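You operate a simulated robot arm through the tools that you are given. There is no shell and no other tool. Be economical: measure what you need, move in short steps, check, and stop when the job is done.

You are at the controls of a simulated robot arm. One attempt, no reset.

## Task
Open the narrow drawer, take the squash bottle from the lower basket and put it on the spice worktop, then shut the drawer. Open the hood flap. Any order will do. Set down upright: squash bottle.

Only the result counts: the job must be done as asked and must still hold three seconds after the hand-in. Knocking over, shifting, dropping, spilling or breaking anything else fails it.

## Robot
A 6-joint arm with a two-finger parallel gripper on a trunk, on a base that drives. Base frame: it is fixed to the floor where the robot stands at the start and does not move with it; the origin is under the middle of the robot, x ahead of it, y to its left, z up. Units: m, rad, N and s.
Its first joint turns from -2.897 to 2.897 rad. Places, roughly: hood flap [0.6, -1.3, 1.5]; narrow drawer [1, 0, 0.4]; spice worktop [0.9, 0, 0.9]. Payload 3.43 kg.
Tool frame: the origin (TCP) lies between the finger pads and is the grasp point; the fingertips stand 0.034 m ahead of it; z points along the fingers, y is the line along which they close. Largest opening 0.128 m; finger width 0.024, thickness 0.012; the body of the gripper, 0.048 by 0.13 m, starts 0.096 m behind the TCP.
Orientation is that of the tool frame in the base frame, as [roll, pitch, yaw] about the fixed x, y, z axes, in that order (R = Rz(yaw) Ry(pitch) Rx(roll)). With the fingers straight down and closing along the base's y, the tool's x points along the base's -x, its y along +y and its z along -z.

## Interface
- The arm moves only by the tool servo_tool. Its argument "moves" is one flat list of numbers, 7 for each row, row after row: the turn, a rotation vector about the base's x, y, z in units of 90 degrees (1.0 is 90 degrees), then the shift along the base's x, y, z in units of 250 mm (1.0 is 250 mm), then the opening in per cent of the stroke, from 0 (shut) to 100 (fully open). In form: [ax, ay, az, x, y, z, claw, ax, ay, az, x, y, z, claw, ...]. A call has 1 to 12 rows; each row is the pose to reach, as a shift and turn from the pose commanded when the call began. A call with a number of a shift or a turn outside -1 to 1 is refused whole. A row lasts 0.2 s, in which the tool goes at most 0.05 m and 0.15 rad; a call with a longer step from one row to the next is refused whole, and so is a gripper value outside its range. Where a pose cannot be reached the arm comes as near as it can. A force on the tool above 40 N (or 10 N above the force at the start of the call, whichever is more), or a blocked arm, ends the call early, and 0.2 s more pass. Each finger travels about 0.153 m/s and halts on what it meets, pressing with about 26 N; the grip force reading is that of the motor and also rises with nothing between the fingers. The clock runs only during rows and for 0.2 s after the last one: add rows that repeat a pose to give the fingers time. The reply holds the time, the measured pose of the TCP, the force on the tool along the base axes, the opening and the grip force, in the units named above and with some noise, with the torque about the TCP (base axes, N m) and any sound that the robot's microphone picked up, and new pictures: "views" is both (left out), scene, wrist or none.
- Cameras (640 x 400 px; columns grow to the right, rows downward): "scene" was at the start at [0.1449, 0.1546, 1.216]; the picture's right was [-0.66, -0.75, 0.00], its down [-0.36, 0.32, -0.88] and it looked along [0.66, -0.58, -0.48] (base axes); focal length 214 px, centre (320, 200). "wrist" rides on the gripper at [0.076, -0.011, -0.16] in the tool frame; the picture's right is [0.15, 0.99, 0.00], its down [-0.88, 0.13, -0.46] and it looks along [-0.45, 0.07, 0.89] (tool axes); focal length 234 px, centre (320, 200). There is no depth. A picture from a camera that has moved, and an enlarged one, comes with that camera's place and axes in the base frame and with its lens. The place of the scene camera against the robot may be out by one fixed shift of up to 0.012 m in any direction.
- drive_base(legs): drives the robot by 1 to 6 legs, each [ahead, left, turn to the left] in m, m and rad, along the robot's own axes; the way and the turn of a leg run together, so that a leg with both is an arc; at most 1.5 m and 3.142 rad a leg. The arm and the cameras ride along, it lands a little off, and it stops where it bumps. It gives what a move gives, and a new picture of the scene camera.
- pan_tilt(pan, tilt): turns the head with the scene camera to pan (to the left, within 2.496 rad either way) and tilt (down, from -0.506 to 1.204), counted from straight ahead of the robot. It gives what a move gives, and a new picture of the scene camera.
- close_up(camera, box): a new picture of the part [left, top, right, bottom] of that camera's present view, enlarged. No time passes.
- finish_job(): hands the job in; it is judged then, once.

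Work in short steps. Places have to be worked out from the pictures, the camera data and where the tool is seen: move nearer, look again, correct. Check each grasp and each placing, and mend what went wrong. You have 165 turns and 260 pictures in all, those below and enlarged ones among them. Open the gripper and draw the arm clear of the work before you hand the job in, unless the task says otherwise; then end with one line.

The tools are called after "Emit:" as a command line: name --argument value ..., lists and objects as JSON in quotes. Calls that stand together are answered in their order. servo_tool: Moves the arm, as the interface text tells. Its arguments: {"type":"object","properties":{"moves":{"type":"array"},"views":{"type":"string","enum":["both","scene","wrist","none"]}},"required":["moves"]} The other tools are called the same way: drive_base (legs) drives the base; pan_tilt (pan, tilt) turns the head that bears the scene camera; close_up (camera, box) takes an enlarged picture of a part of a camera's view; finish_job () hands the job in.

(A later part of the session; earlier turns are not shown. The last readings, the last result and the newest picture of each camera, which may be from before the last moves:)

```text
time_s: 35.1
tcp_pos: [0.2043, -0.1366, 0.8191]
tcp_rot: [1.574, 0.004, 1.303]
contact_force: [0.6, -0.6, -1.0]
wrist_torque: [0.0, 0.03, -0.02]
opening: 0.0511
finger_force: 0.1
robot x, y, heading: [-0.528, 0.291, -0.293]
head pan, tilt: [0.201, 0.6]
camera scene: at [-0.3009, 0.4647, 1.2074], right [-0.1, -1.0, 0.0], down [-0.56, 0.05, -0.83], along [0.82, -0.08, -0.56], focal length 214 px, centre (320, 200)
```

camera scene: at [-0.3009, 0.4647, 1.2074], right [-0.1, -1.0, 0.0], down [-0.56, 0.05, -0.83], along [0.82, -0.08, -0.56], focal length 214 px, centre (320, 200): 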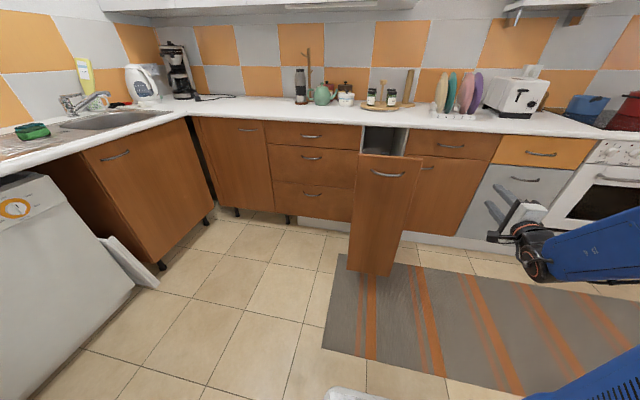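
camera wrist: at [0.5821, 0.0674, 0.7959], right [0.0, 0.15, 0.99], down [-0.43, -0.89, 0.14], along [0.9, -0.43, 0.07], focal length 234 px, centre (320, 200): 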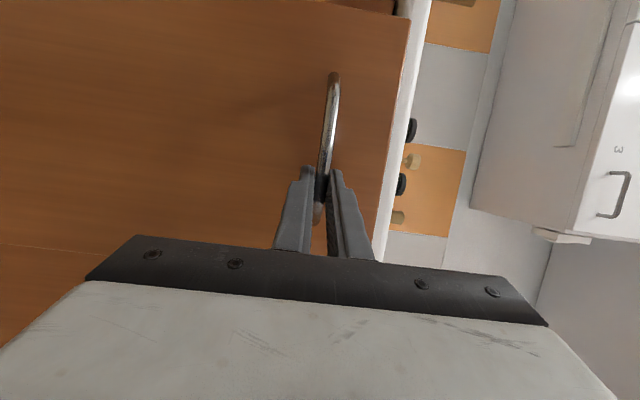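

Room to the left is open. I drive left 0.63 m then forward 0.38 m so the camera can see the drawer's inside from its left side.

Emit:
drive_base --legs '[[0, 0.63, 0], [0.38, 0, 0]]'

Emit:
pan_tilt --pan -0.85 --tilt 0.65

```text
time_s: 37.4
tcp_pos: [0.3289, 0.1706, 0.8183]
tcp_rot: [1.574, 0.003, 1.392]
contact_force: [-0.4, -0.6, 0.5]
wrist_torque: [-0.01, -0.01, 0.03]
opening: 0.0511
finger_force: 0.0
robot x, y, heading: [-0.4396, 0.5327, -0.202]
head pan, tilt: [0.201, 0.6]
stopped in leg 1: the robot was blocked; the commanded pose is now the measured one
camera scene: at [-0.2301, 0.7245, 1.2074], right [0.0, -1.0, 0.0], down [-0.56, 0.0, -0.83], along [0.83, 0.0, -0.56], focal length 214 px, centre (320, 200)
```

scene: 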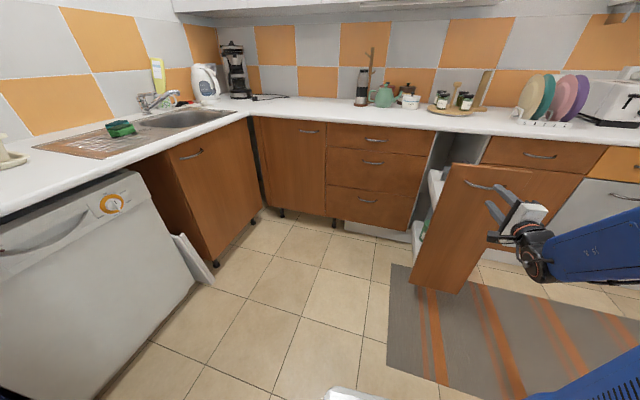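

```text
time_s: 38.7
tcp_pos: [0.329, 0.1714, 0.8202]
tcp_rot: [1.574, 0.004, 1.393]
contact_force: [0.5, -0.8, -0.6]
wrist_torque: [0.02, 0.02, 0.01]
opening: 0.0512
finger_force: 0.1
robot x, y, heading: [-0.4373, 0.5278, -0.2]
head pan, tilt: [-0.85, 0.649]
camera scene: at [-0.2755, 0.6493, 1.2031], right [-0.87, -0.49, 0.0], down [-0.3, 0.53, -0.8], along [0.39, -0.69, -0.6], focal length 214 px, centre (320, 200)
```

scene: 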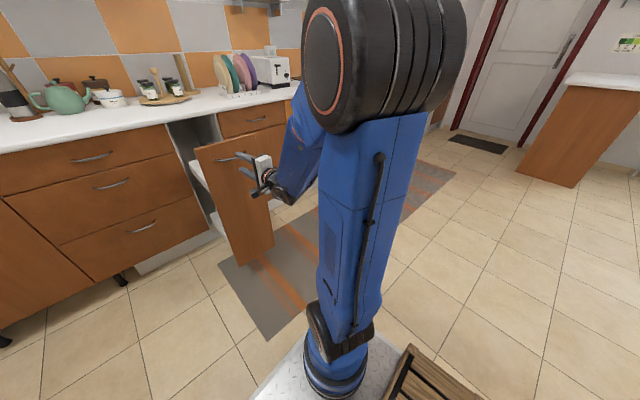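

The base bumped something on its left/rear. Look there.

Emit:
pan_tilt --pan 1.6 --tilt 0.8

Emit:
pan_tilt --pan 2.45 --tilt 0.8

```text
time_s: 40.9
tcp_pos: [0.329, 0.1698, 0.8199]
tcp_rot: [1.573, 0.005, 1.393]
contact_force: [0.4, 0.5, -0.2]
wrist_torque: [0.0, 0.05, 0.02]
opening: 0.0513
finger_force: 0.0
robot x, y, heading: [-0.4353, 0.5302, -0.204]
head pan, tilt: [1.6, 0.799]
camera scene: at [-0.3045, 0.8042, 1.1905], right [0.98, -0.17, 0.0], down [-0.12, -0.71, -0.7], along [0.12, 0.69, -0.72], focal length 214 px, centre (320, 200)
```

scene: 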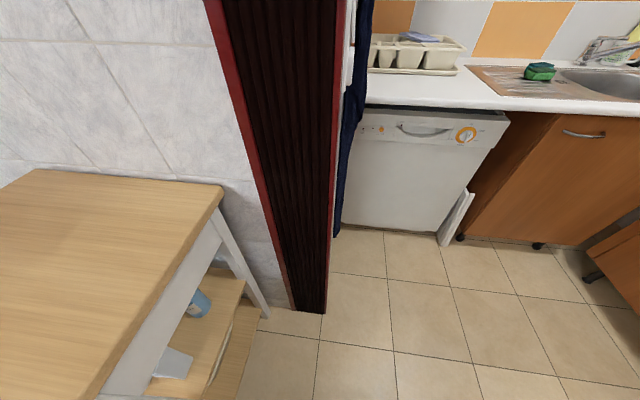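

```text
time_s: 42.1
tcp_pos: [0.3287, 0.1716, 0.8179]
tcp_rot: [1.574, 0.003, 1.392]
contact_force: [-0.6, 0.0, -0.1]
wrist_torque: [0.02, 0.0, 0.02]
opening: 0.0511
finger_force: 0.1
robot x, y, heading: [-0.4371, 0.5302, -0.205]
head pan, tilt: [2.45, 0.799]
camera scene: at [-0.3689, 0.7877, 1.1905], right [0.78, 0.62, 0.0], down [0.45, -0.56, -0.7], along [-0.44, 0.54, -0.72], focal length 214 px, centre (320, 200)
```

scene: 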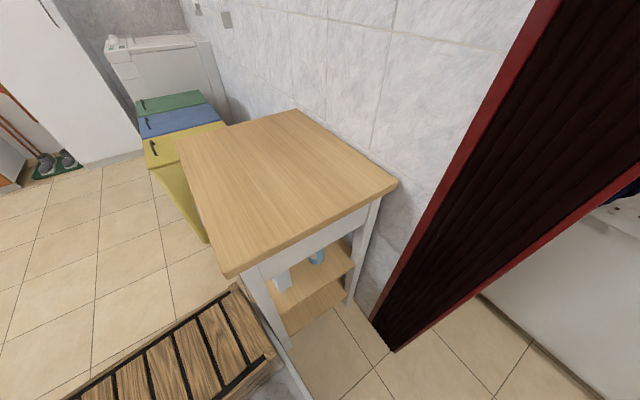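

A side table sits behind-left; the base's rear corner met it. I'll raise the arm above drawer height so I can then drive forward away from it.

Emit:
servo_tool --moves '[0, 0, 0, 0, 0, 0.17, 40, 0, 0, 0, 0, 0, 0.34, 40, 0, 0, 0, 0, 0, 0.51, 40, 0, 0, 0, 0, 0, 0.68, 40, 0, 0, 0, 0, 0, 0.85, 40, 0, 0, 0, 0, 0, 0.98, 40]' --views "none"

Emit:
pan_tilt --pan -0.2 --tilt 0.7

```text
time_s: 43.5
tcp_pos: [0.3318, 0.1696, 1.0657]
tcp_rot: [1.574, 0.004, 1.393]
contact_force: [0.1, 1.0, 0.0]
wrist_torque: [0.01, 0.02, -0.01]
opening: 0.051
finger_force: 0.1
robot x, y, heading: [-0.4346, 0.5289, -0.208]
head pan, tilt: [2.45, 0.799]
```

```text
time_s: 45.9
tcp_pos: [0.3308, 0.1701, 1.0651]
tcp_rot: [1.574, 0.002, 1.394]
contact_force: [0.9, -0.4, 0.3]
wrist_torque: [0.01, -0.04, 0.0]
opening: 0.0514
finger_force: 0.1
robot x, y, heading: [-0.439, 0.5294, -0.205]
head pan, tilt: [-0.201, 0.7]
camera scene: at [-0.2404, 0.6913, 1.1987], right [-0.39, -0.92, 0.0], down [-0.59, 0.25, -0.76], along [0.7, -0.3, -0.64], focal length 214 px, centre (320, 200)
```

scene: 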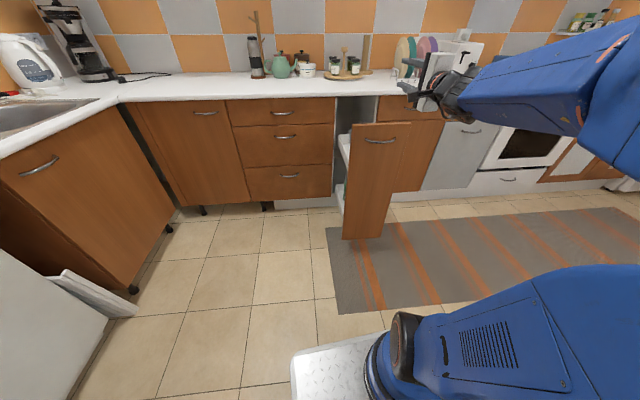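

Drive forward first, aligning heading with the kitchen, then a bit left.

Emit:
drive_base --legs '[[0.15, 0, 0], [0.22, 0, -0.09], [0, 0.22, 0]]'

Emit:
pan_tilt --pan -0.8 --tilt 0.85

```text
time_s: 49.9
tcp_pos: [0.7313, 0.2304, 1.0663]
tcp_rot: [1.573, 0.003, 1.303]
contact_force: [0.7, -0.9, 0.9]
wrist_torque: [0.0, -0.03, -0.01]
opening: 0.0511
finger_force: 0.0
robot x, y, heading: [0.0018, 0.6555, -0.297]
head pan, tilt: [-0.201, 0.7]
camera scene: at [0.2071, 0.7999, 1.1987], right [-0.47, -0.88, 0.0], down [-0.57, 0.3, -0.76], along [0.67, -0.36, -0.64], focal length 214 px, centre (320, 200)
```

scene: 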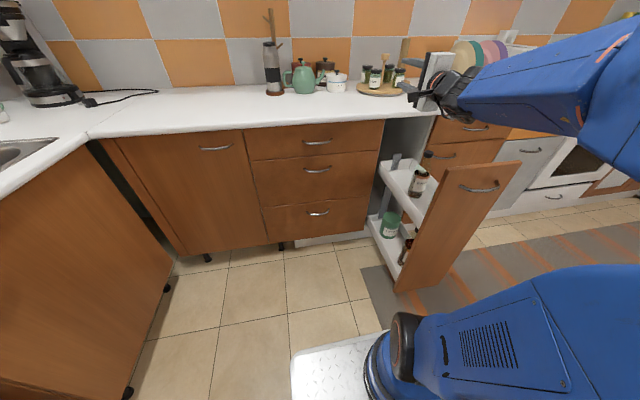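

```text
time_s: 50.9
tcp_pos: [0.7297, 0.2312, 1.0657]
tcp_rot: [1.573, 0.004, 1.306]
contact_force: [0.4, -0.1, 0.2]
wrist_torque: [-0.01, 0.02, 0.01]
opening: 0.0512
finger_force: 0.2
robot x, y, heading: [-0.0025, 0.6565, -0.293]
head pan, tilt: [-0.799, 0.85]
camera scene: at [0.1683, 0.7707, 1.1865], right [-0.89, -0.46, 0.0], down [-0.35, 0.67, -0.66], along [0.31, -0.59, -0.75], focal length 214 px, centre (320, 200)
```

scene: 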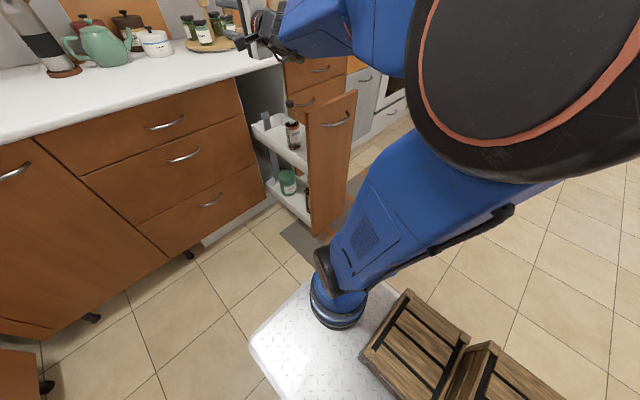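

Now I see two trays with jars/bottles. Zoom in.

Emit:
close_up --camera "scene" --box '[230, 80, 374, 250]'

Emit:
pan_tilt --pan -0.4 --tilt 0.75

Emit:
close_up --camera "scene" --box '[280, 90, 440, 250]'

```text
2.35 times, centred on (302, 165) of scene
camera zoom: at [0.1683, 0.7707, 1.1865], right [-0.89, -0.46, 0.0], down [-0.35, 0.67, -0.66], along [0.31, -0.59, -0.75], focal length 505 px, centre (362, 282)
```

zoom: 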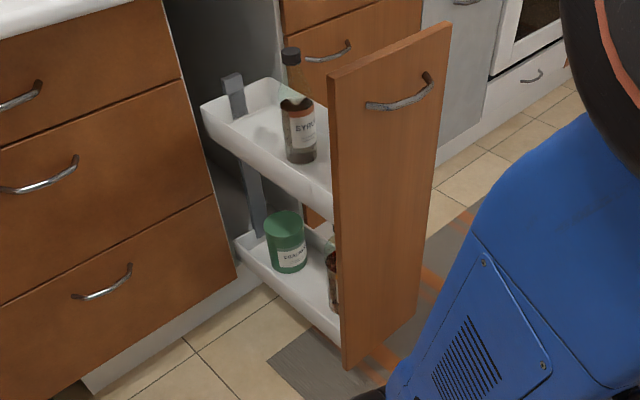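

```text
time_s: 51.8
tcp_pos: [0.7315, 0.231, 1.0658]
tcp_rot: [1.575, 0.003, 1.306]
contact_force: [0.0, 0.1, -0.1]
wrist_torque: [0.02, 0.04, 0.02]
opening: 0.0511
finger_force: 0.0
robot x, y, heading: [-0.0069, 0.6565, -0.29]
head pan, tilt: [-0.4, 0.75]
camera scene: at [0.196, 0.7871, 1.1945], right [-0.64, -0.77, 0.0], down [-0.53, 0.44, -0.73], along [0.56, -0.47, -0.68], focal length 214 px, centre (320, 200)
```

scene: 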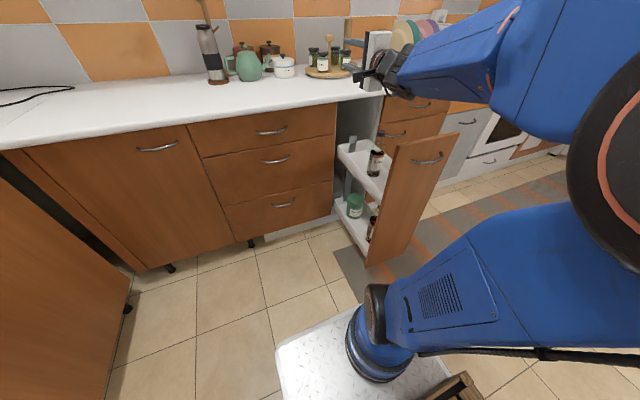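

```text
2.50 times, centred on (360, 170) of scene
camera zoom: at [0.196, 0.7871, 1.1945], right [-0.64, -0.77, 0.0], down [-0.53, 0.44, -0.73], along [0.56, -0.47, -0.68], focal length 536 px, centre (220, 275)
```

zoom: 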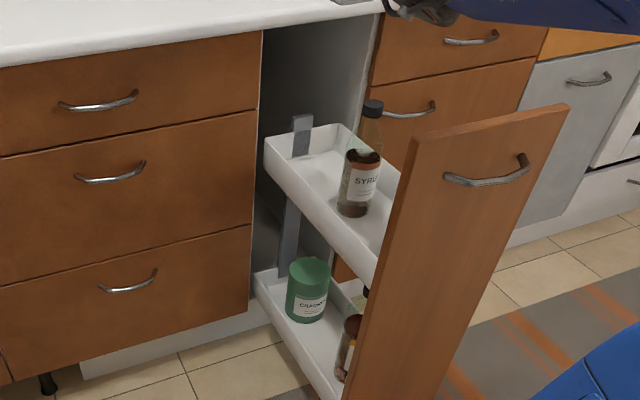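

The lower tray holds a green tin and a dark bottle near the front; it must be grasped from the left side. I first roll the gripper 90° about its axis (fingers closing horizontally, camera on top).

Emit:
servo_tool --moves '[0.0868, -0.0237, 0, 0, 0, 0, 60, 0.1737, -0.0473, 0, 0, 0, 0, 80, 0.2605, -0.071, 0, 0, 0, 0, 100, 0.3474, -0.0947, 0, 0, 0, 0, 100, 0.4342, -0.1184, 0, 0, 0, 0, 100, 0.5211, -0.142, 0, 0, 0, 0, 100, 0.6079, -0.1657, 0, 0, 0, 0, 100, 0.6948, -0.1894, 0, 0, 0, 0, 100, 0.7816, -0.213, 0, 0, 0, 0, 100, 0.8685, -0.2367, 0, 0, 0, 0, 100, 0.965, -0.263, 0, 0, 0, 0, 100]' --views "wrist"

```text
refused: row 11 steps farther than a row can; nothing moved
```

Last step slightly too large; make the increments even.

Emit:
servo_tool --moves '[0.0877, -0.0239, 0, 0, 0, 0, 60, 0.1755, -0.0478, 0, 0, 0, 0, 80, 0.2632, -0.0717, 0, 0, 0, 0, 100, 0.3509, -0.0956, 0, 0, 0, 0, 100, 0.4386, -0.1195, 0, 0, 0, 0, 100, 0.5264, -0.1434, 0, 0, 0, 0, 100, 0.6141, -0.1674, 0, 0, 0, 0, 100, 0.7018, -0.1913, 0, 0, 0, 0, 100, 0.7895, -0.2152, 0, 0, 0, 0, 100, 0.8773, -0.2391, 0, 0, 0, 0, 100, 0.965, -0.263, 0, 0, 0, 0, 100]' --views "wrist"

```text
time_s: 54.1
tcp_pos: [0.7306, 0.2303, 1.0653]
tcp_rot: [1.693, -1.57, 1.185]
contact_force: [0.0, 0.7, -0.1]
wrist_torque: [0.0, 0.0, -0.01]
opening: 0.1279
finger_force: 0.1
robot x, y, heading: [-0.0068, 0.657, -0.29]
head pan, tilt: [-0.4, 0.75]
camera wrist: at [0.5803, 0.2816, 1.142], right [-0.26, -0.96, 0.15], down [-0.47, -0.01, -0.88], along [0.84, -0.3, -0.45], focal length 234 px, centre (320, 200)
```

wrist: 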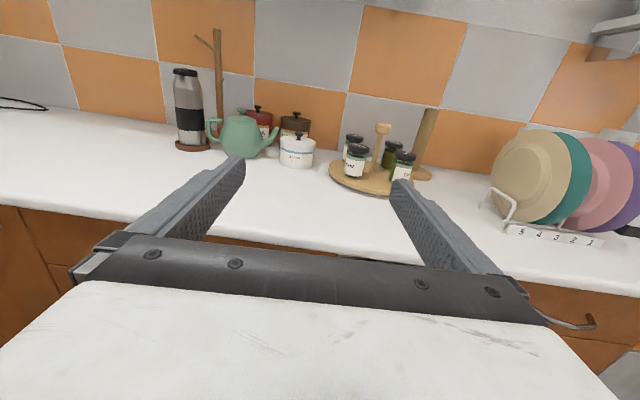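

Clear view; the worktop spot in front of the spice tray is free. Now turn the base 90° right (facing the drawer's side), after a small forward step.

Emit:
drive_base --legs '[[0.1, 0, 0], [0, 0, -1.575]]'

```text
time_s: 59.2
tcp_pos: [-0.3486, -0.0999, 1.0653]
tcp_rot: [1.605, -1.566, -0.312]
contact_force: [-0.2, 0.2, 0.2]
wrist_torque: [-0.01, 0.01, 0.01]
opening: 0.1282
finger_force: 0.0
robot x, y, heading: [0.0888, 0.6272, -1.88]
head pan, tilt: [-0.4, 0.75]
camera scene: at [0.2193, 0.4177, 1.1945], right [-0.76, 0.65, 0.0], down [0.44, 0.52, -0.73], along [-0.48, -0.56, -0.68], focal length 214 px, centre (320, 200)
```

scene: 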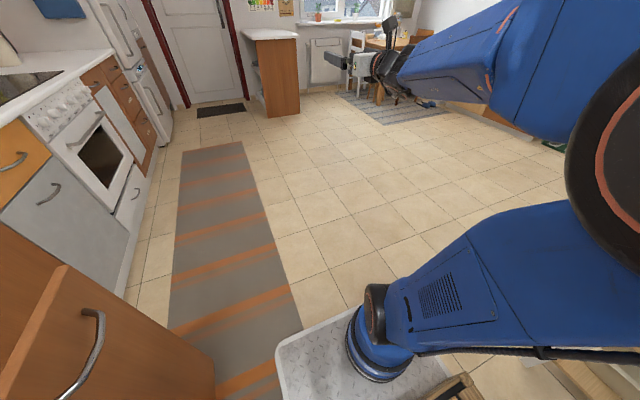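

Turned fine. Back up 0.38 m and strafe left 0.52 m toward the drawer's flank.

Emit:
drive_base --legs '[[-0.38, 0, 0], [0, 0.5, 0.01]]'

Emit:
pan_tilt --pan -0.1 --tilt 0.85

```text
time_s: 64.1
tcp_pos: [0.2525, 0.1125, 1.0643]
tcp_rot: [1.601, -1.568, -0.303]
contact_force: [0.1, 0.2, 0.0]
wrist_torque: [-0.04, 0.0, 0.0]
opening: 0.128
finger_force: 0.1
robot x, y, heading: [0.6861, 0.8454, -1.873]
head pan, tilt: [-0.4, 0.75]
camera scene: at [0.816, 0.6352, 1.1945], right [-0.76, 0.64, 0.0], down [0.44, 0.52, -0.73], along [-0.47, -0.56, -0.68], focal length 214 px, centre (320, 200)
```

scene: 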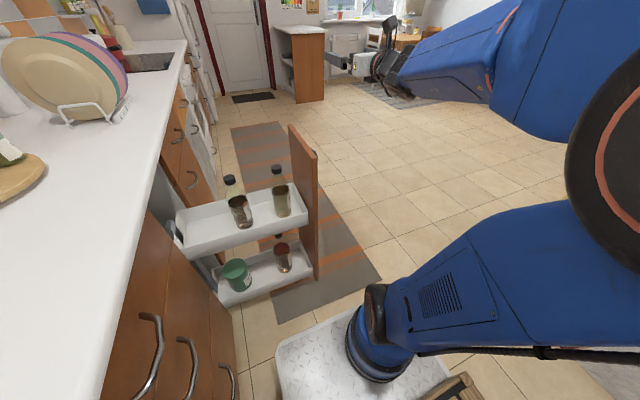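

```text
time_s: 64.9
tcp_pos: [0.2532, 0.1131, 1.0642]
tcp_rot: [1.588, -1.567, -0.289]
contact_force: [-0.1, -0.5, 0.3]
wrist_torque: [-0.01, 0.0, 0.03]
opening: 0.1282
finger_force: 0.2
robot x, y, heading: [0.6885, 0.8457, -1.87]
head pan, tilt: [-0.099, 0.85]
camera scene: at [0.8389, 0.6266, 1.1865], right [-0.92, 0.39, 0.0], down [0.29, 0.69, -0.66], along [-0.26, -0.61, -0.75], focal length 214 px, centre (320, 200)
```

scene: 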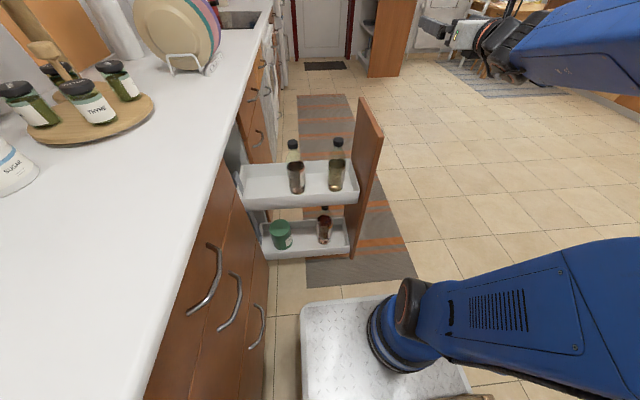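

Both trays are visible. Zoom in to locate the lower-tray bottle.

Emit:
close_up --camera "scene" --box '[220, 120, 400, 270]'

```text
2.67 times, centred on (310, 195) of scene
camera zoom: at [0.8389, 0.6266, 1.1865], right [-0.92, 0.39, 0.0], down [0.29, 0.69, -0.66], along [-0.26, -0.61, -0.75], focal length 572 px, centre (347, 213)
```

zoom: 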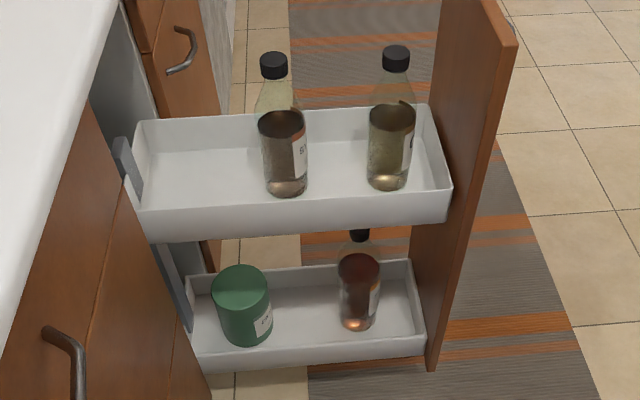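

Lower bottle is at about (0.59, 0.09), kitchen-frame u≈0.535, v≈0.25, ~7.5 cm wide, standing at z≈0.18. There's too little room to reach it with the robot facing it, so I return to the front-left spot and will reach sideways, strafing the base in.

Emit:
drive_base --legs '[[0, -0.5, 0], [0.36, 0, 0], [0, 0, 1.575]]'

```text
time_s: 73.7
tcp_pos: [0.8747, 0.2438, 1.0644]
tcp_rot: [1.599, -1.569, 1.328]
contact_force: [0.8, 0.2, -0.6]
wrist_torque: [0.02, 0.02, -0.03]
opening: 0.1281
finger_force: 0.1
robot x, y, heading: [0.1167, 0.6353, -0.244]
head pan, tilt: [-0.099, 0.85]
camera scene: at [0.3207, 0.7972, 1.1865], right [-0.34, -0.94, 0.0], down [-0.71, 0.25, -0.66], along [0.62, -0.22, -0.75], focal length 214 px, centre (320, 200)
```

scene: 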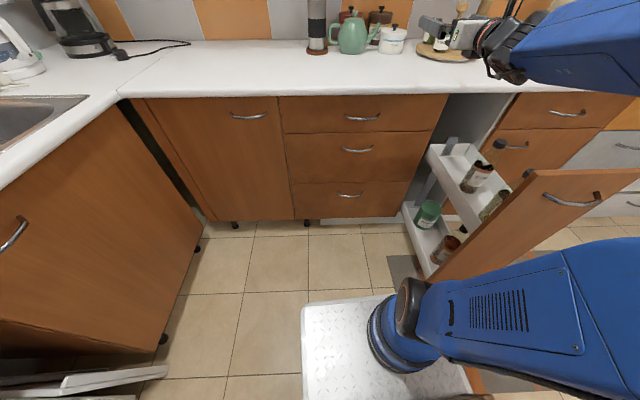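

Straighten heading and back up about 0.19 m.

Emit:
drive_base --legs '[[-0.19, 0.03, -0.053]]'

```text
time_s: 75.2
tcp_pos: [0.6806, 0.279, 1.0649]
tcp_rot: [1.594, -1.569, 1.277]
contact_force: [0.6, -0.4, 0.5]
wrist_torque: [0.0, -0.04, -0.01]
opening: 0.1279
finger_force: 0.1
robot x, y, heading: [-0.0552, 0.7117, -0.301]
head pan, tilt: [-0.099, 0.85]
camera scene: at [0.1597, 0.8638, 1.1865], right [-0.39, -0.92, 0.0], down [-0.69, 0.29, -0.66], along [0.61, -0.26, -0.75], focal length 214 px, centre (320, 200)
```

scene: 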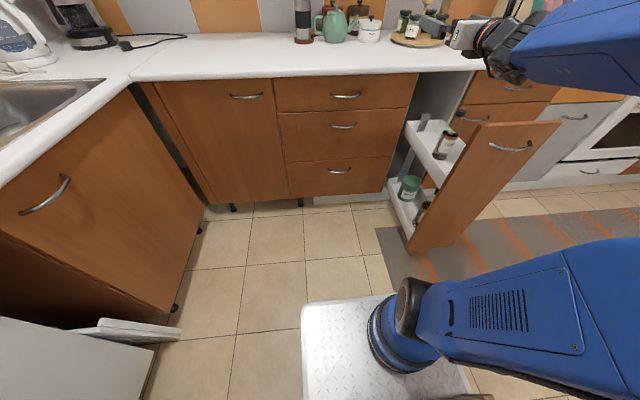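

Position good: TCP is at u≈0.57, v≈0.47 above. Now yaw the tool 90° right so it points at the drawer's flank.

Emit:
servo_tool --moves '[0, 0, -0.091, 0, 0, 0, 100, 0, 0, -0.182, 0, 0, 0, 100, 0, 0, -0.273, 0, 0, 0, 100, 0, 0, -0.364, 0, 0, 0, 100, 0, 0, -0.455, 0, 0, 0, 100, 0, 0, -0.546, 0, 0, 0, 100, 0, 0, -0.637, 0, 0, 0, 100, 0, 0, -0.728, 0, 0, 0, 100, 0, 0, -0.819, 0, 0, 0, 100, 0, 0, -0.91, 0, 0, 0, 100, 0, 0, -1.0, 0, 0, 0, 100]' --views "both"

```text
time_s: 77.6
tcp_pos: [0.6753, 0.2704, 1.0668]
tcp_rot: [2.061, -1.567, 0.582]
contact_force: [-0.2, -0.7, 0.4]
wrist_torque: [0.0, 0.03, -0.01]
opening: 0.1281
finger_force: 0.1
out of reach, approached as far as the arm can: row 2, 3, 4, 5, 6, 7, 8, 9, 10, 11
robot x, y, heading: [-0.0502, 0.7077, -0.3]
head pan, tilt: [-0.099, 0.85]
camera scene: at [0.1597, 0.8638, 1.1865], right [-0.39, -0.92, 0.0], down [-0.69, 0.29, -0.66], along [0.61, -0.26, -0.75], focal length 214 px, centre (320, 200)
camera wrist: at [0.5408, 0.3565, 1.1443], right [-0.48, -0.87, 0.15], down [-0.47, 0.1, -0.88], along [0.75, -0.49, -0.45], focal length 234 px, centre (320, 200)
```

scene: 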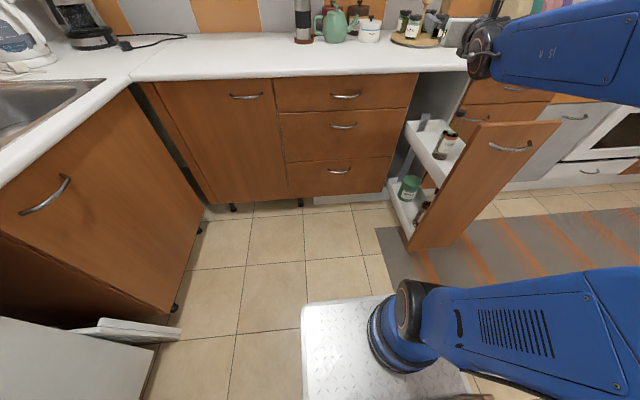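
wrist: 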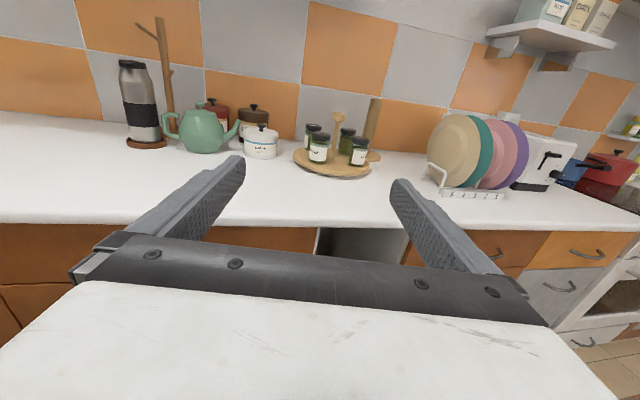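

The wrist can't turn that way from this side. The right side of the drawer has far more room, so I'll go there and face its right flank radially. First re-straighten the tool, then strafe right.

Emit:
servo_tool --moves '[0, 0, 0.07, 0, 0, 0, 100, 0, 0, 0.137, 0, 0, 0, 100]' --views "none"

Emit:
drive_base --legs '[[0, -1.45, 0]]'

```text
time_s: 78.2
tcp_pos: [0.6757, 0.2703, 1.0659]
tcp_rot: [2.188, -1.565, 0.668]
contact_force: [0.3, 0.9, 0.1]
wrist_torque: [0.01, 0.01, 0.02]
opening: 0.1283
finger_force: 0.1
robot x, y, heading: [-0.0512, 0.7139, -0.3]
head pan, tilt: [-0.099, 0.85]
```

```text
time_s: 85.2
tcp_pos: [0.1769, -1.1162, 1.0675]
tcp_rot: [2.078, -1.567, 0.71]
contact_force: [0.3, -0.8, -0.2]
wrist_torque: [-0.04, 0.0, 0.01]
opening: 0.1282
finger_force: 0.1
robot x, y, heading: [-0.5173, -0.6251, -0.371]
head pan, tilt: [-0.099, 0.85]
camera scene: at [-0.296, -0.489, 1.1865], right [-0.45, -0.89, 0.0], down [-0.67, 0.34, -0.66], along [0.59, -0.3, -0.75], focal length 214 px, centre (320, 200)
```

scene: 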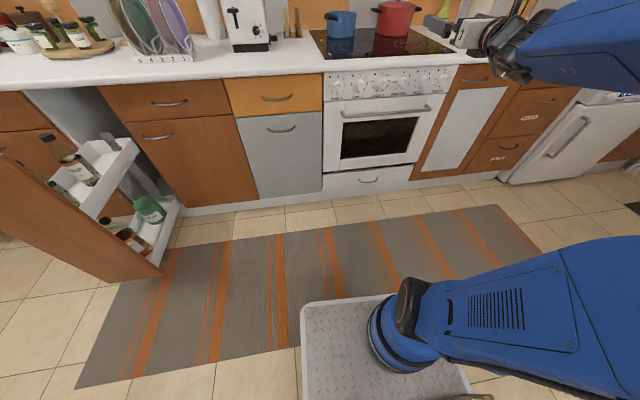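

Good view of the drawer's right side: lower tray accessible with the bottle beside the front. Rotate to face it and strafe into place.

Emit:
drive_base --legs '[[0, 0, 1.64], [-0.08, -0.7, 0]]'

Emit:
pan_tilt --pan -0.15 --tilt 0.75

```text
time_s: 93.1
tcp_pos: [0.5606, -0.1641, 1.0669]
tcp_rot: [2.068, -1.568, 2.376]
contact_force: [0.1, -1.0, 0.1]
wrist_torque: [-0.01, -0.02, -0.02]
opening: 0.1281
finger_force: 0.0
robot x, y, heading: [0.1345, -0.9005, 1.284]
head pan, tilt: [-0.099, 0.85]
camera scene: at [-0.0327, -0.6925, 1.1865], right [0.93, -0.37, 0.0], down [-0.28, -0.7, -0.66], along [0.25, 0.61, -0.75], focal length 214 px, centre (320, 200)
```

scene: 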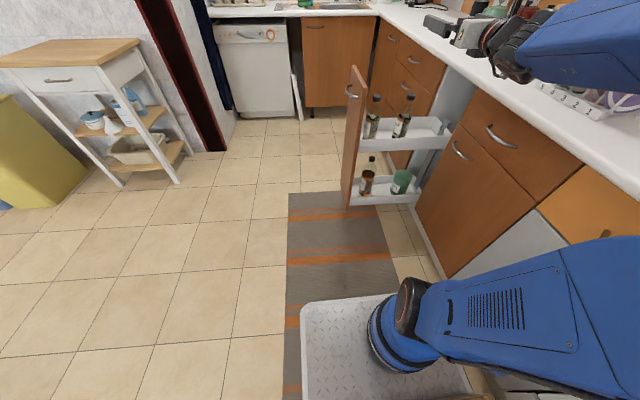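

```text
time_s: 93.8
tcp_pos: [0.5602, -0.1651, 1.0683]
tcp_rot: [2.05, -1.567, 2.392]
contact_force: [-0.2, -0.2, 0.2]
wrist_torque: [0.0, 0.03, 0.0]
opening: 0.1281
finger_force: 0.1
robot x, y, heading: [0.1291, -0.8967, 1.289]
head pan, tilt: [-0.15, 0.75]
camera scene: at [-0.0271, -0.6898, 1.1944], right [0.91, -0.42, 0.0], down [-0.29, -0.62, -0.73], along [0.31, 0.66, -0.68], focal length 214 px, centre (320, 200)
```

scene: 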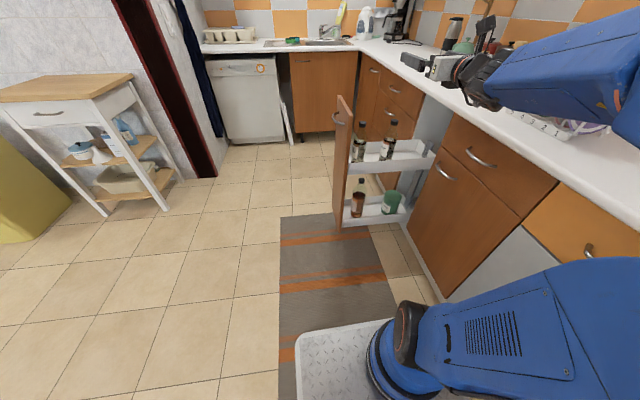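

Great view. Zoom to refine the bottle's location.

Emit:
close_up --camera "scene" --box '[320, 90, 448, 240]'

```text
2.67 times, centred on (384, 165) of scene
camera zoom: at [-0.0271, -0.6898, 1.1944], right [0.91, -0.42, 0.0], down [-0.29, -0.62, -0.73], along [0.31, 0.66, -0.68], focal length 572 px, centre (149, 293)
```

zoom: 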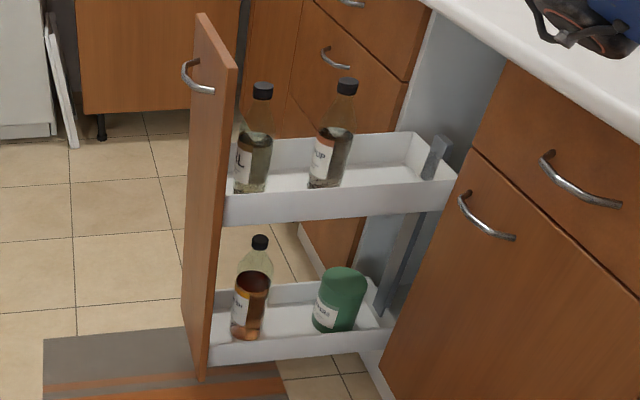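

Bottle base ≈ (0.593, 0.083), body z 0.18–0.36, diameter ~7.8 cm. The arm is in-plane; descend in stages beside the drawer.

Emit:
servo_tool --moves '[0, 0, 0, -0.033, 0.01, -0.18, 100, 0, 0, 0, -0.066, 0.02, -0.36, 100, 0, 0, 0, -0.1, 0.03, -0.54, 100, 0, 0, 0, -0.133, 0.04, -0.72, 100, 0, 0, 0, -0.164, 0.05, -0.9, 100]' --views "none"

Emit:
servo_tool --moves '[0, 0, 0, 0, 0, -0.18, 100, 0, 0, 0, 0, 0, -0.36, 100, 0, 0, 0, 0, 0, -0.54, 100, 0, 0, 0, 0, 0, -0.72, 100, 0, 0, 0, 0, 0, -0.9, 100]' --views "both"

```text
time_s: 95.0
tcp_pos: [0.5178, -0.1519, 0.843]
tcp_rot: [1.927, -1.567, 2.517]
contact_force: [-0.6, -0.5, -1.0]
wrist_torque: [-0.03, -0.02, 0.0]
opening: 0.128
finger_force: 0.1
robot x, y, heading: [0.1315, -0.9003, 1.289]
head pan, tilt: [-0.15, 0.75]
```

```text
time_s: 96.2
tcp_pos: [0.5647, -0.0896, 0.6228]
tcp_rot: [1.786, -1.566, 2.661]
contact_force: [0.1, -1.2, 0.3]
wrist_torque: [-0.05, 0.01, -0.01]
opening: 0.1279
finger_force: 0.0
out of reach, approached as far as the arm can: row 1, 2, 3, 4, 5
robot x, y, heading: [0.1296, -0.8993, 1.29]
head pan, tilt: [-0.15, 0.75]
camera scene: at [-0.0274, -0.6902, 1.1945], right [0.91, -0.42, 0.0], down [-0.29, -0.62, -0.73], along [0.31, 0.66, -0.68], focal length 214 px, centre (320, 200)
camera wrist: at [0.512, -0.2416, 0.7001], right [0.95, -0.26, 0.15], down [0.01, -0.48, -0.88], along [0.3, 0.84, -0.45], focal length 234 px, centre (320, 200)
```

scene: 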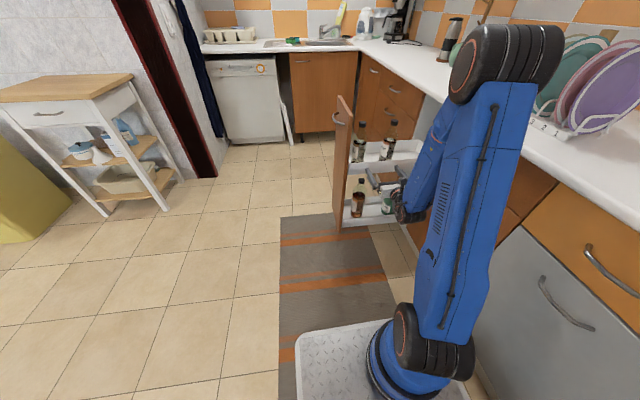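
wrist: 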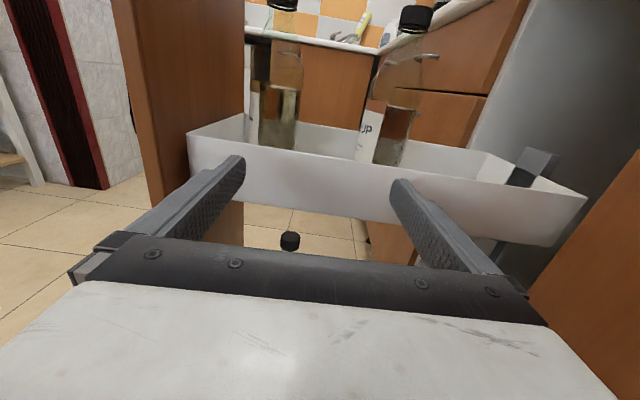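

Too folded at this distance; back the base 0.3 m to give the arm room.

Emit:
drive_base --legs '[[-0.3, 0, -0.012]]'

Emit:
servo_tool --moves '[0, 0, 0, 0.04, 0.12, -0.15, 100, 0, 0, 0, 0.08, 0.24, -0.3, 100, 0, 0, 0, 0.12, 0.36, -0.45, 100, 0, 0, 0, 0.12, 0.36, -0.62, 100, 0, 0, 0, 0.12, 0.36, -0.8, 100, 0, 0, 0, 0.12, 0.36, -0.98, 100]' --views "both"

```text
time_s: 98.2
tcp_pos: [0.4914, -0.3828, 0.6229]
tcp_rot: [2.103, -1.568, 2.326]
contact_force: [0.6, 0.3, -0.8]
wrist_torque: [-0.02, 0.02, 0.01]
opening: 0.1281
finger_force: 0.1
robot x, y, heading: [0.0399, -1.1872, 1.277]
head pan, tilt: [-0.15, 0.75]
camera scene: at [-0.1097, -0.9756, 1.1945], right [0.9, -0.43, 0.0], down [-0.29, -0.62, -0.73], along [0.32, 0.66, -0.68], focal length 214 px, centre (320, 200)
```

scene: 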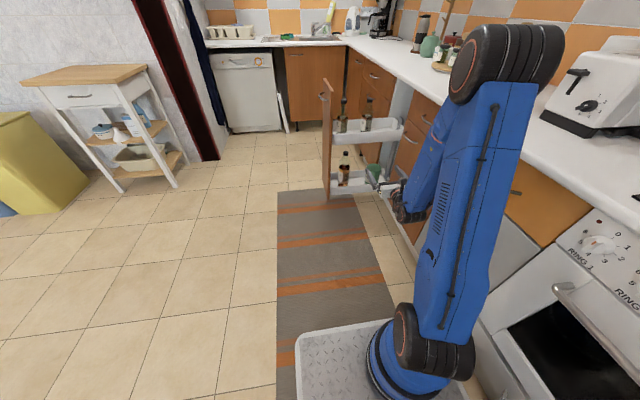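

```text
time_s: 99.6
tcp_pos: [0.5201, -0.2928, 0.379]
tcp_rot: [1.924, -1.566, 2.508]
contact_force: [0.1, 0.1, 1.6]
wrist_torque: [0.0, 0.01, 0.0]
opening: 0.128
finger_force: 0.0
robot x, y, heading: [0.0438, -1.1873, 1.276]
head pan, tilt: [-0.15, 0.75]
camera scene: at [-0.1098, -0.9758, 1.1945], right [0.9, -0.43, 0.0], down [-0.29, -0.62, -0.73], along [0.32, 0.66, -0.68], focal length 214 px, centre (320, 200)
camera wrist: at [0.4657, -0.4433, 0.4565], right [0.95, -0.27, 0.15], down [0.0, -0.48, -0.88], along [0.31, 0.84, -0.45], focal length 234 px, centre (320, 200)
```

scene: 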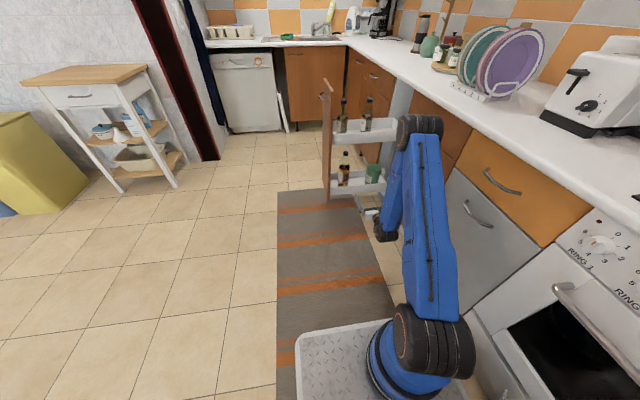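
wrist: 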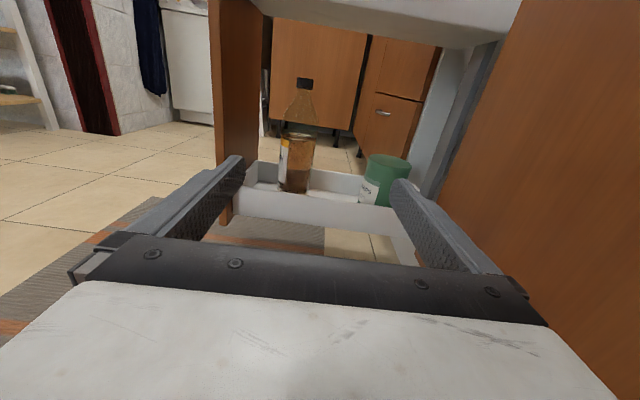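

Clear line to the bottle (≈(0.585,0.07)). Shift 4.5 cm toward the front panel, lower to z≈0.28, then advance partway.

Emit:
servo_tool --moves '[0, 0, 0, -0.086, 0.026, -0.14, 100, 0, 0, 0, -0.172, 0.053, -0.28, 100, 0, 0, 0, -0.172, 0.053, -0.396, 100, 0, 0, 0, -0.122, 0.213, -0.396, 100, 0, 0, 0, -0.072, 0.373, -0.396, 100, 0, 0, 0, -0.022, 0.533, -0.396, 100, 0, 0, 0, 0.028, 0.693, -0.396, 100]' --views "both"

```text
time_s: 101.2
tcp_pos: [0.5601, -0.1316, 0.2838]
tcp_rot: [2.412, -1.566, 2.078]
contact_force: [0.2, -0.5, 0.4]
wrist_torque: [0.02, -0.04, 0.03]
opening: 0.128
finger_force: 0.1
out of reach, approached as far as the arm can: row 1, 2, 3, 4, 5, 6, 7
robot x, y, heading: [0.0444, -1.1813, 1.274]
head pan, tilt: [-0.15, 0.75]
camera scene: at [-0.1095, -0.9756, 1.1945], right [0.9, -0.43, 0.0], down [-0.29, -0.62, -0.73], along [0.32, 0.66, -0.68], focal length 214 px, centre (320, 200)
camera wrist: at [0.5148, -0.2861, 0.3606], right [0.96, -0.22, 0.15], down [0.03, -0.48, -0.88], along [0.26, 0.85, -0.45], focal length 234 px, centre (320, 200)
```

scene: 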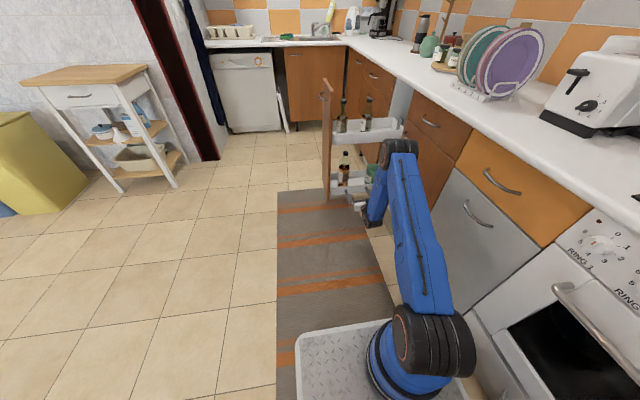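
wrist: 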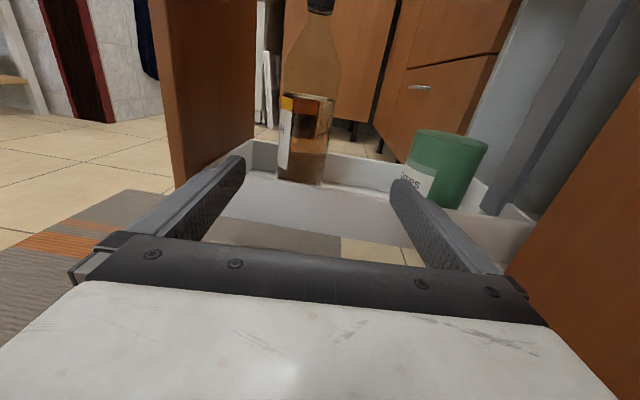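

Lateral arm motion is limited, so the base does it: strafe left 3.5 cm and forward 11 cm, then check.

Emit:
drive_base --legs '[[0, 0.035, 0], [0.11, 0, 0]]'

Emit:
servo_tool --moves '[0, 0, 0, 0, 0, 0, 100]' --views "wrist"

```text
time_s: 102.9
tcp_pos: [0.5554, -0.0154, 0.2832]
tcp_rot: [2.401, -1.564, 2.091]
contact_force: [0.0, -0.4, 0.2]
wrist_torque: [-0.02, -0.01, 0.02]
opening: 0.128
finger_force: 0.1
robot x, y, heading: [0.0454, -1.0701, 1.279]
head pan, tilt: [-0.15, 0.75]
camera scene: at [-0.1129, -0.8606, 1.1945], right [0.9, -0.43, 0.0], down [-0.29, -0.62, -0.73], along [0.31, 0.66, -0.68], focal length 214 px, centre (320, 200)
```

scene: 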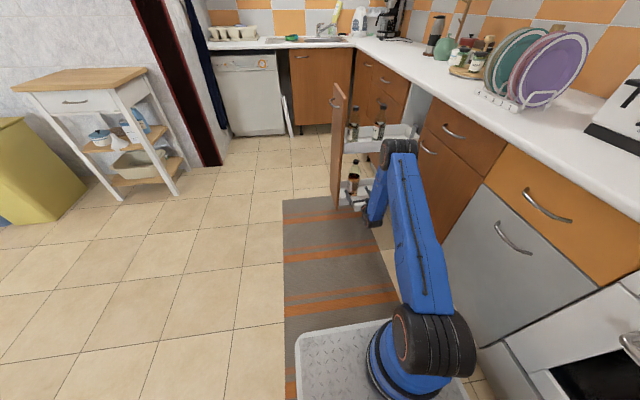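

```text
time_s: 103.3
tcp_pos: [0.555, -0.0161, 0.2832]
tcp_rot: [2.355, -1.566, 2.136]
contact_force: [-0.8, -0.8, -0.8]
wrist_torque: [0.04, 0.02, 0.02]
opening: 0.128
finger_force: 0.0
robot x, y, heading: [0.0425, -1.0662, 1.277]
head pan, tilt: [-0.15, 0.75]
camera wrist: at [0.5093, -0.1698, 0.3606], right [0.96, -0.22, 0.15], down [0.03, -0.48, -0.88], along [0.26, 0.85, -0.45], focal length 234 px, centre (320, 200)
```

wrist: 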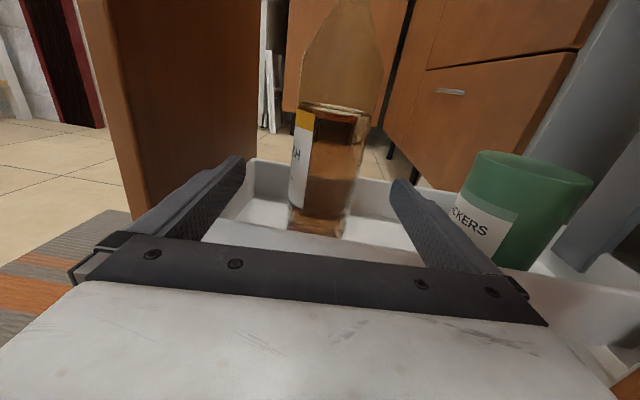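

Bottle (label ends "…SH") is centred between the fingers. Advance 8.5 cm by arm and close gently.

Emit:
servo_tool --moves '[0, 0, 0, 0.03, 0.08, 0, 100, 0, 0, 0, 0.06, 0.16, 0, 100, 0, 0, 0, 0.09, 0.24, 0, 100, 0, 0, 0, 0.114, 0.325, 0, 100, 0, 0, 0, 0.114, 0.325, 0, 100]' --views "both"

```text
time_s: 104.5
tcp_pos: [0.5848, 0.0663, 0.2828]
tcp_rot: [2.481, -1.565, 2.016]
contact_force: [0.2, 0.9, 0.9]
wrist_torque: [-0.05, -0.02, -0.01]
opening: 0.1282
finger_force: 0.1
robot x, y, heading: [0.0407, -1.0712, 1.276]
head pan, tilt: [-0.15, 0.75]
camera scene: at [-0.1129, -0.8606, 1.1945], right [0.9, -0.43, 0.0], down [-0.29, -0.62, -0.73], along [0.31, 0.66, -0.68], focal length 214 px, centre (320, 200)
camera wrist: at [0.5401, -0.0879, 0.3607], right [0.97, -0.21, 0.15], down [0.03, -0.48, -0.88], along [0.26, 0.85, -0.45], focal length 234 px, centre (320, 200)
```

scene: 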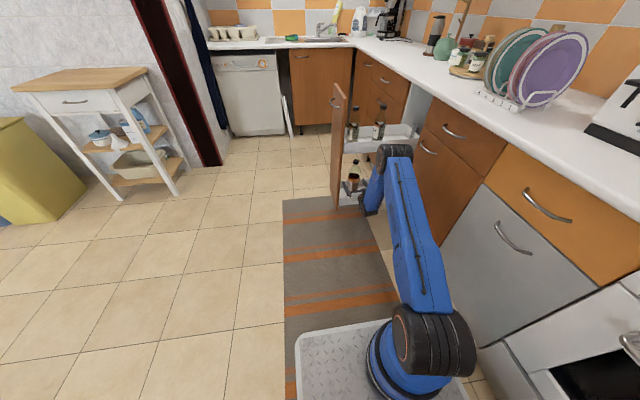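
wrist: 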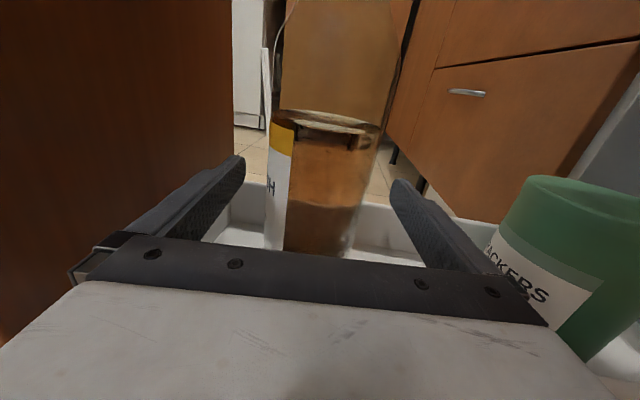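

TCP is at the bottle axis. Close.

Emit:
servo_tool --moves '[0, 0, 0, 0, 0, 0, 80, 0, 0, 0, 0, 0, 0, 65, 0, 0, 0, 0, 0, 0, 50, 0, 0, 0, 0, 0, 0, 40, 0, 0, 0, 0, 0, 0, 40]' --views "wrist"

```text
time_s: 105.7
tcp_pos: [0.5847, 0.0666, 0.2826]
tcp_rot: [2.463, -1.565, 2.034]
contact_force: [-0.8, -0.2, -0.1]
wrist_torque: [0.16, 0.42, -0.07]
opening: 0.0789
finger_force: 25.7
robot x, y, heading: [0.0435, -1.0721, 1.282]
head pan, tilt: [-0.15, 0.75]
camera wrist: at [0.5399, -0.088, 0.3608], right [0.97, -0.21, 0.15], down [0.03, -0.48, -0.88], along [0.26, 0.85, -0.45], focal length 234 px, centre (320, 200)
```

wrist: 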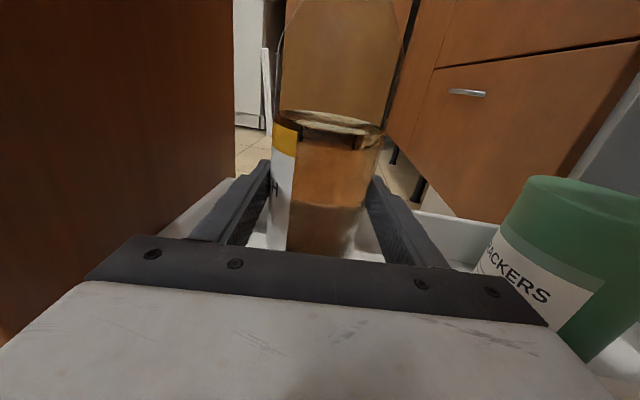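

Gripped at 79 mm. Lift 6.5 cm straight up (clearance under the upper tray is about 11 cm).

Emit:
servo_tool --moves '[0, 0, 0, 0, 0, 0.04, 30, 0, 0, 0, 0, 0, 0.09, 30, 0, 0, 0, 0, 0, 0.14, 30, 0, 0, 0, 0, 0, 0.19, 30, 0, 0, 0, 0, 0, 0.25, 30]' --views "both"

```text
time_s: 106.9
tcp_pos: [0.5848, 0.0665, 0.3456]
tcp_rot: [2.629, -1.564, 1.865]
contact_force: [-0.2, -0.1, -10.4]
wrist_torque: [-0.11, 0.02, 0.01]
opening: 0.0789
finger_force: 25.6
robot x, y, heading: [0.0433, -1.0703, 1.281]
head pan, tilt: [-0.15, 0.75]
camera scene: at [-0.1126, -0.86, 1.1944], right [0.9, -0.43, 0.0], down [-0.29, -0.62, -0.73], along [0.31, 0.66, -0.68], focal length 214 px, centre (320, 200)
camera wrist: at [0.5394, -0.0877, 0.4232], right [0.97, -0.21, 0.15], down [0.03, -0.48, -0.88], along [0.26, 0.85, -0.46], focal length 234 px, centre (320, 200)
```

scene: 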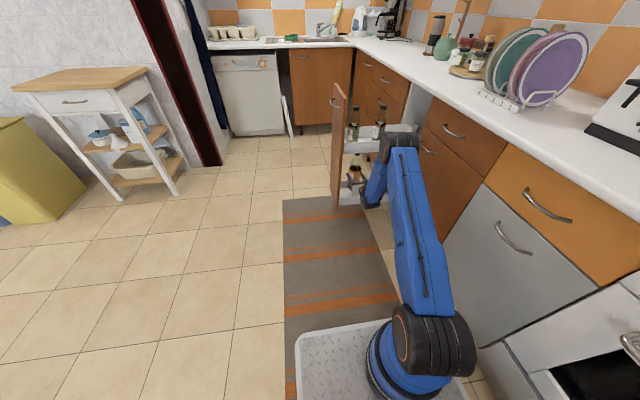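
wrist: 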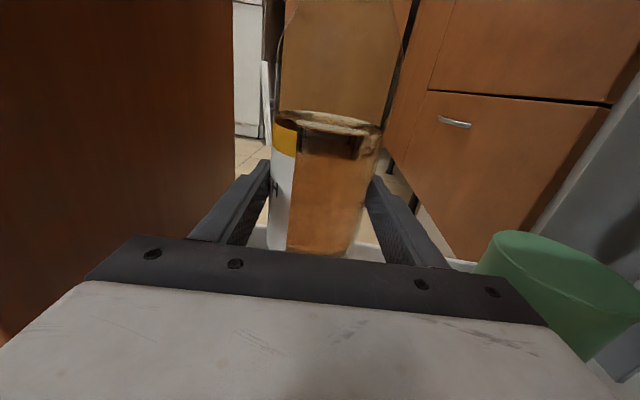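

Held (~1 kg). A further 1.5 cm up for wall clearance, then back the base straight out.

Emit:
servo_tool --moves '[0, 0, 0, 0, 0, 0.03, 30, 0, 0, 0, 0, 0, 0.06, 30]' --views "none"

Emit:
drive_base --legs '[[-0.4, 0, 0]]'

```text
time_s: 107.5
tcp_pos: [0.586, 0.064, 0.36]
tcp_rot: [2.568, -1.566, 1.926]
contact_force: [-0.4, 0.3, -9.5]
wrist_torque: [-0.14, 0.03, 0.02]
opening: 0.079
finger_force: 25.4
robot x, y, heading: [0.041, -1.0692, 1.279]
head pan, tilt: [-0.15, 0.75]
```

```text
time_s: 110.0
tcp_pos: [0.481, -0.3281, 0.3599]
tcp_rot: [2.517, -1.566, 1.964]
contact_force: [0.8, 1.0, -10.3]
wrist_torque: [-0.14, 0.03, -0.01]
opening: 0.079
finger_force: 25.7
robot x, y, heading: [-0.0796, -1.4563, 1.268]
head pan, tilt: [-0.15, 0.75]
camera scene: at [-0.2292, -1.2438, 1.1944], right [0.9, -0.44, 0.0], down [-0.3, -0.61, -0.73], along [0.32, 0.66, -0.68], focal length 214 px, centre (320, 200)
```

scene: 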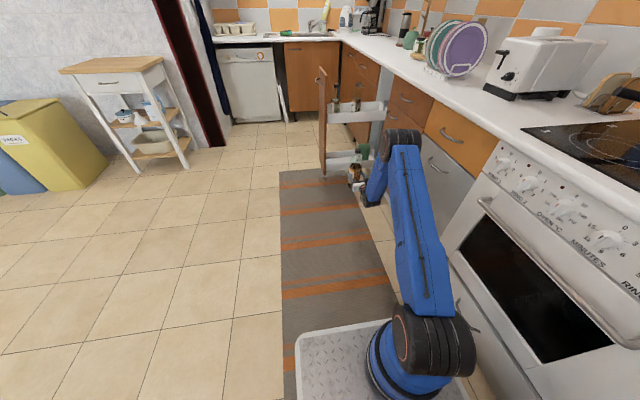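

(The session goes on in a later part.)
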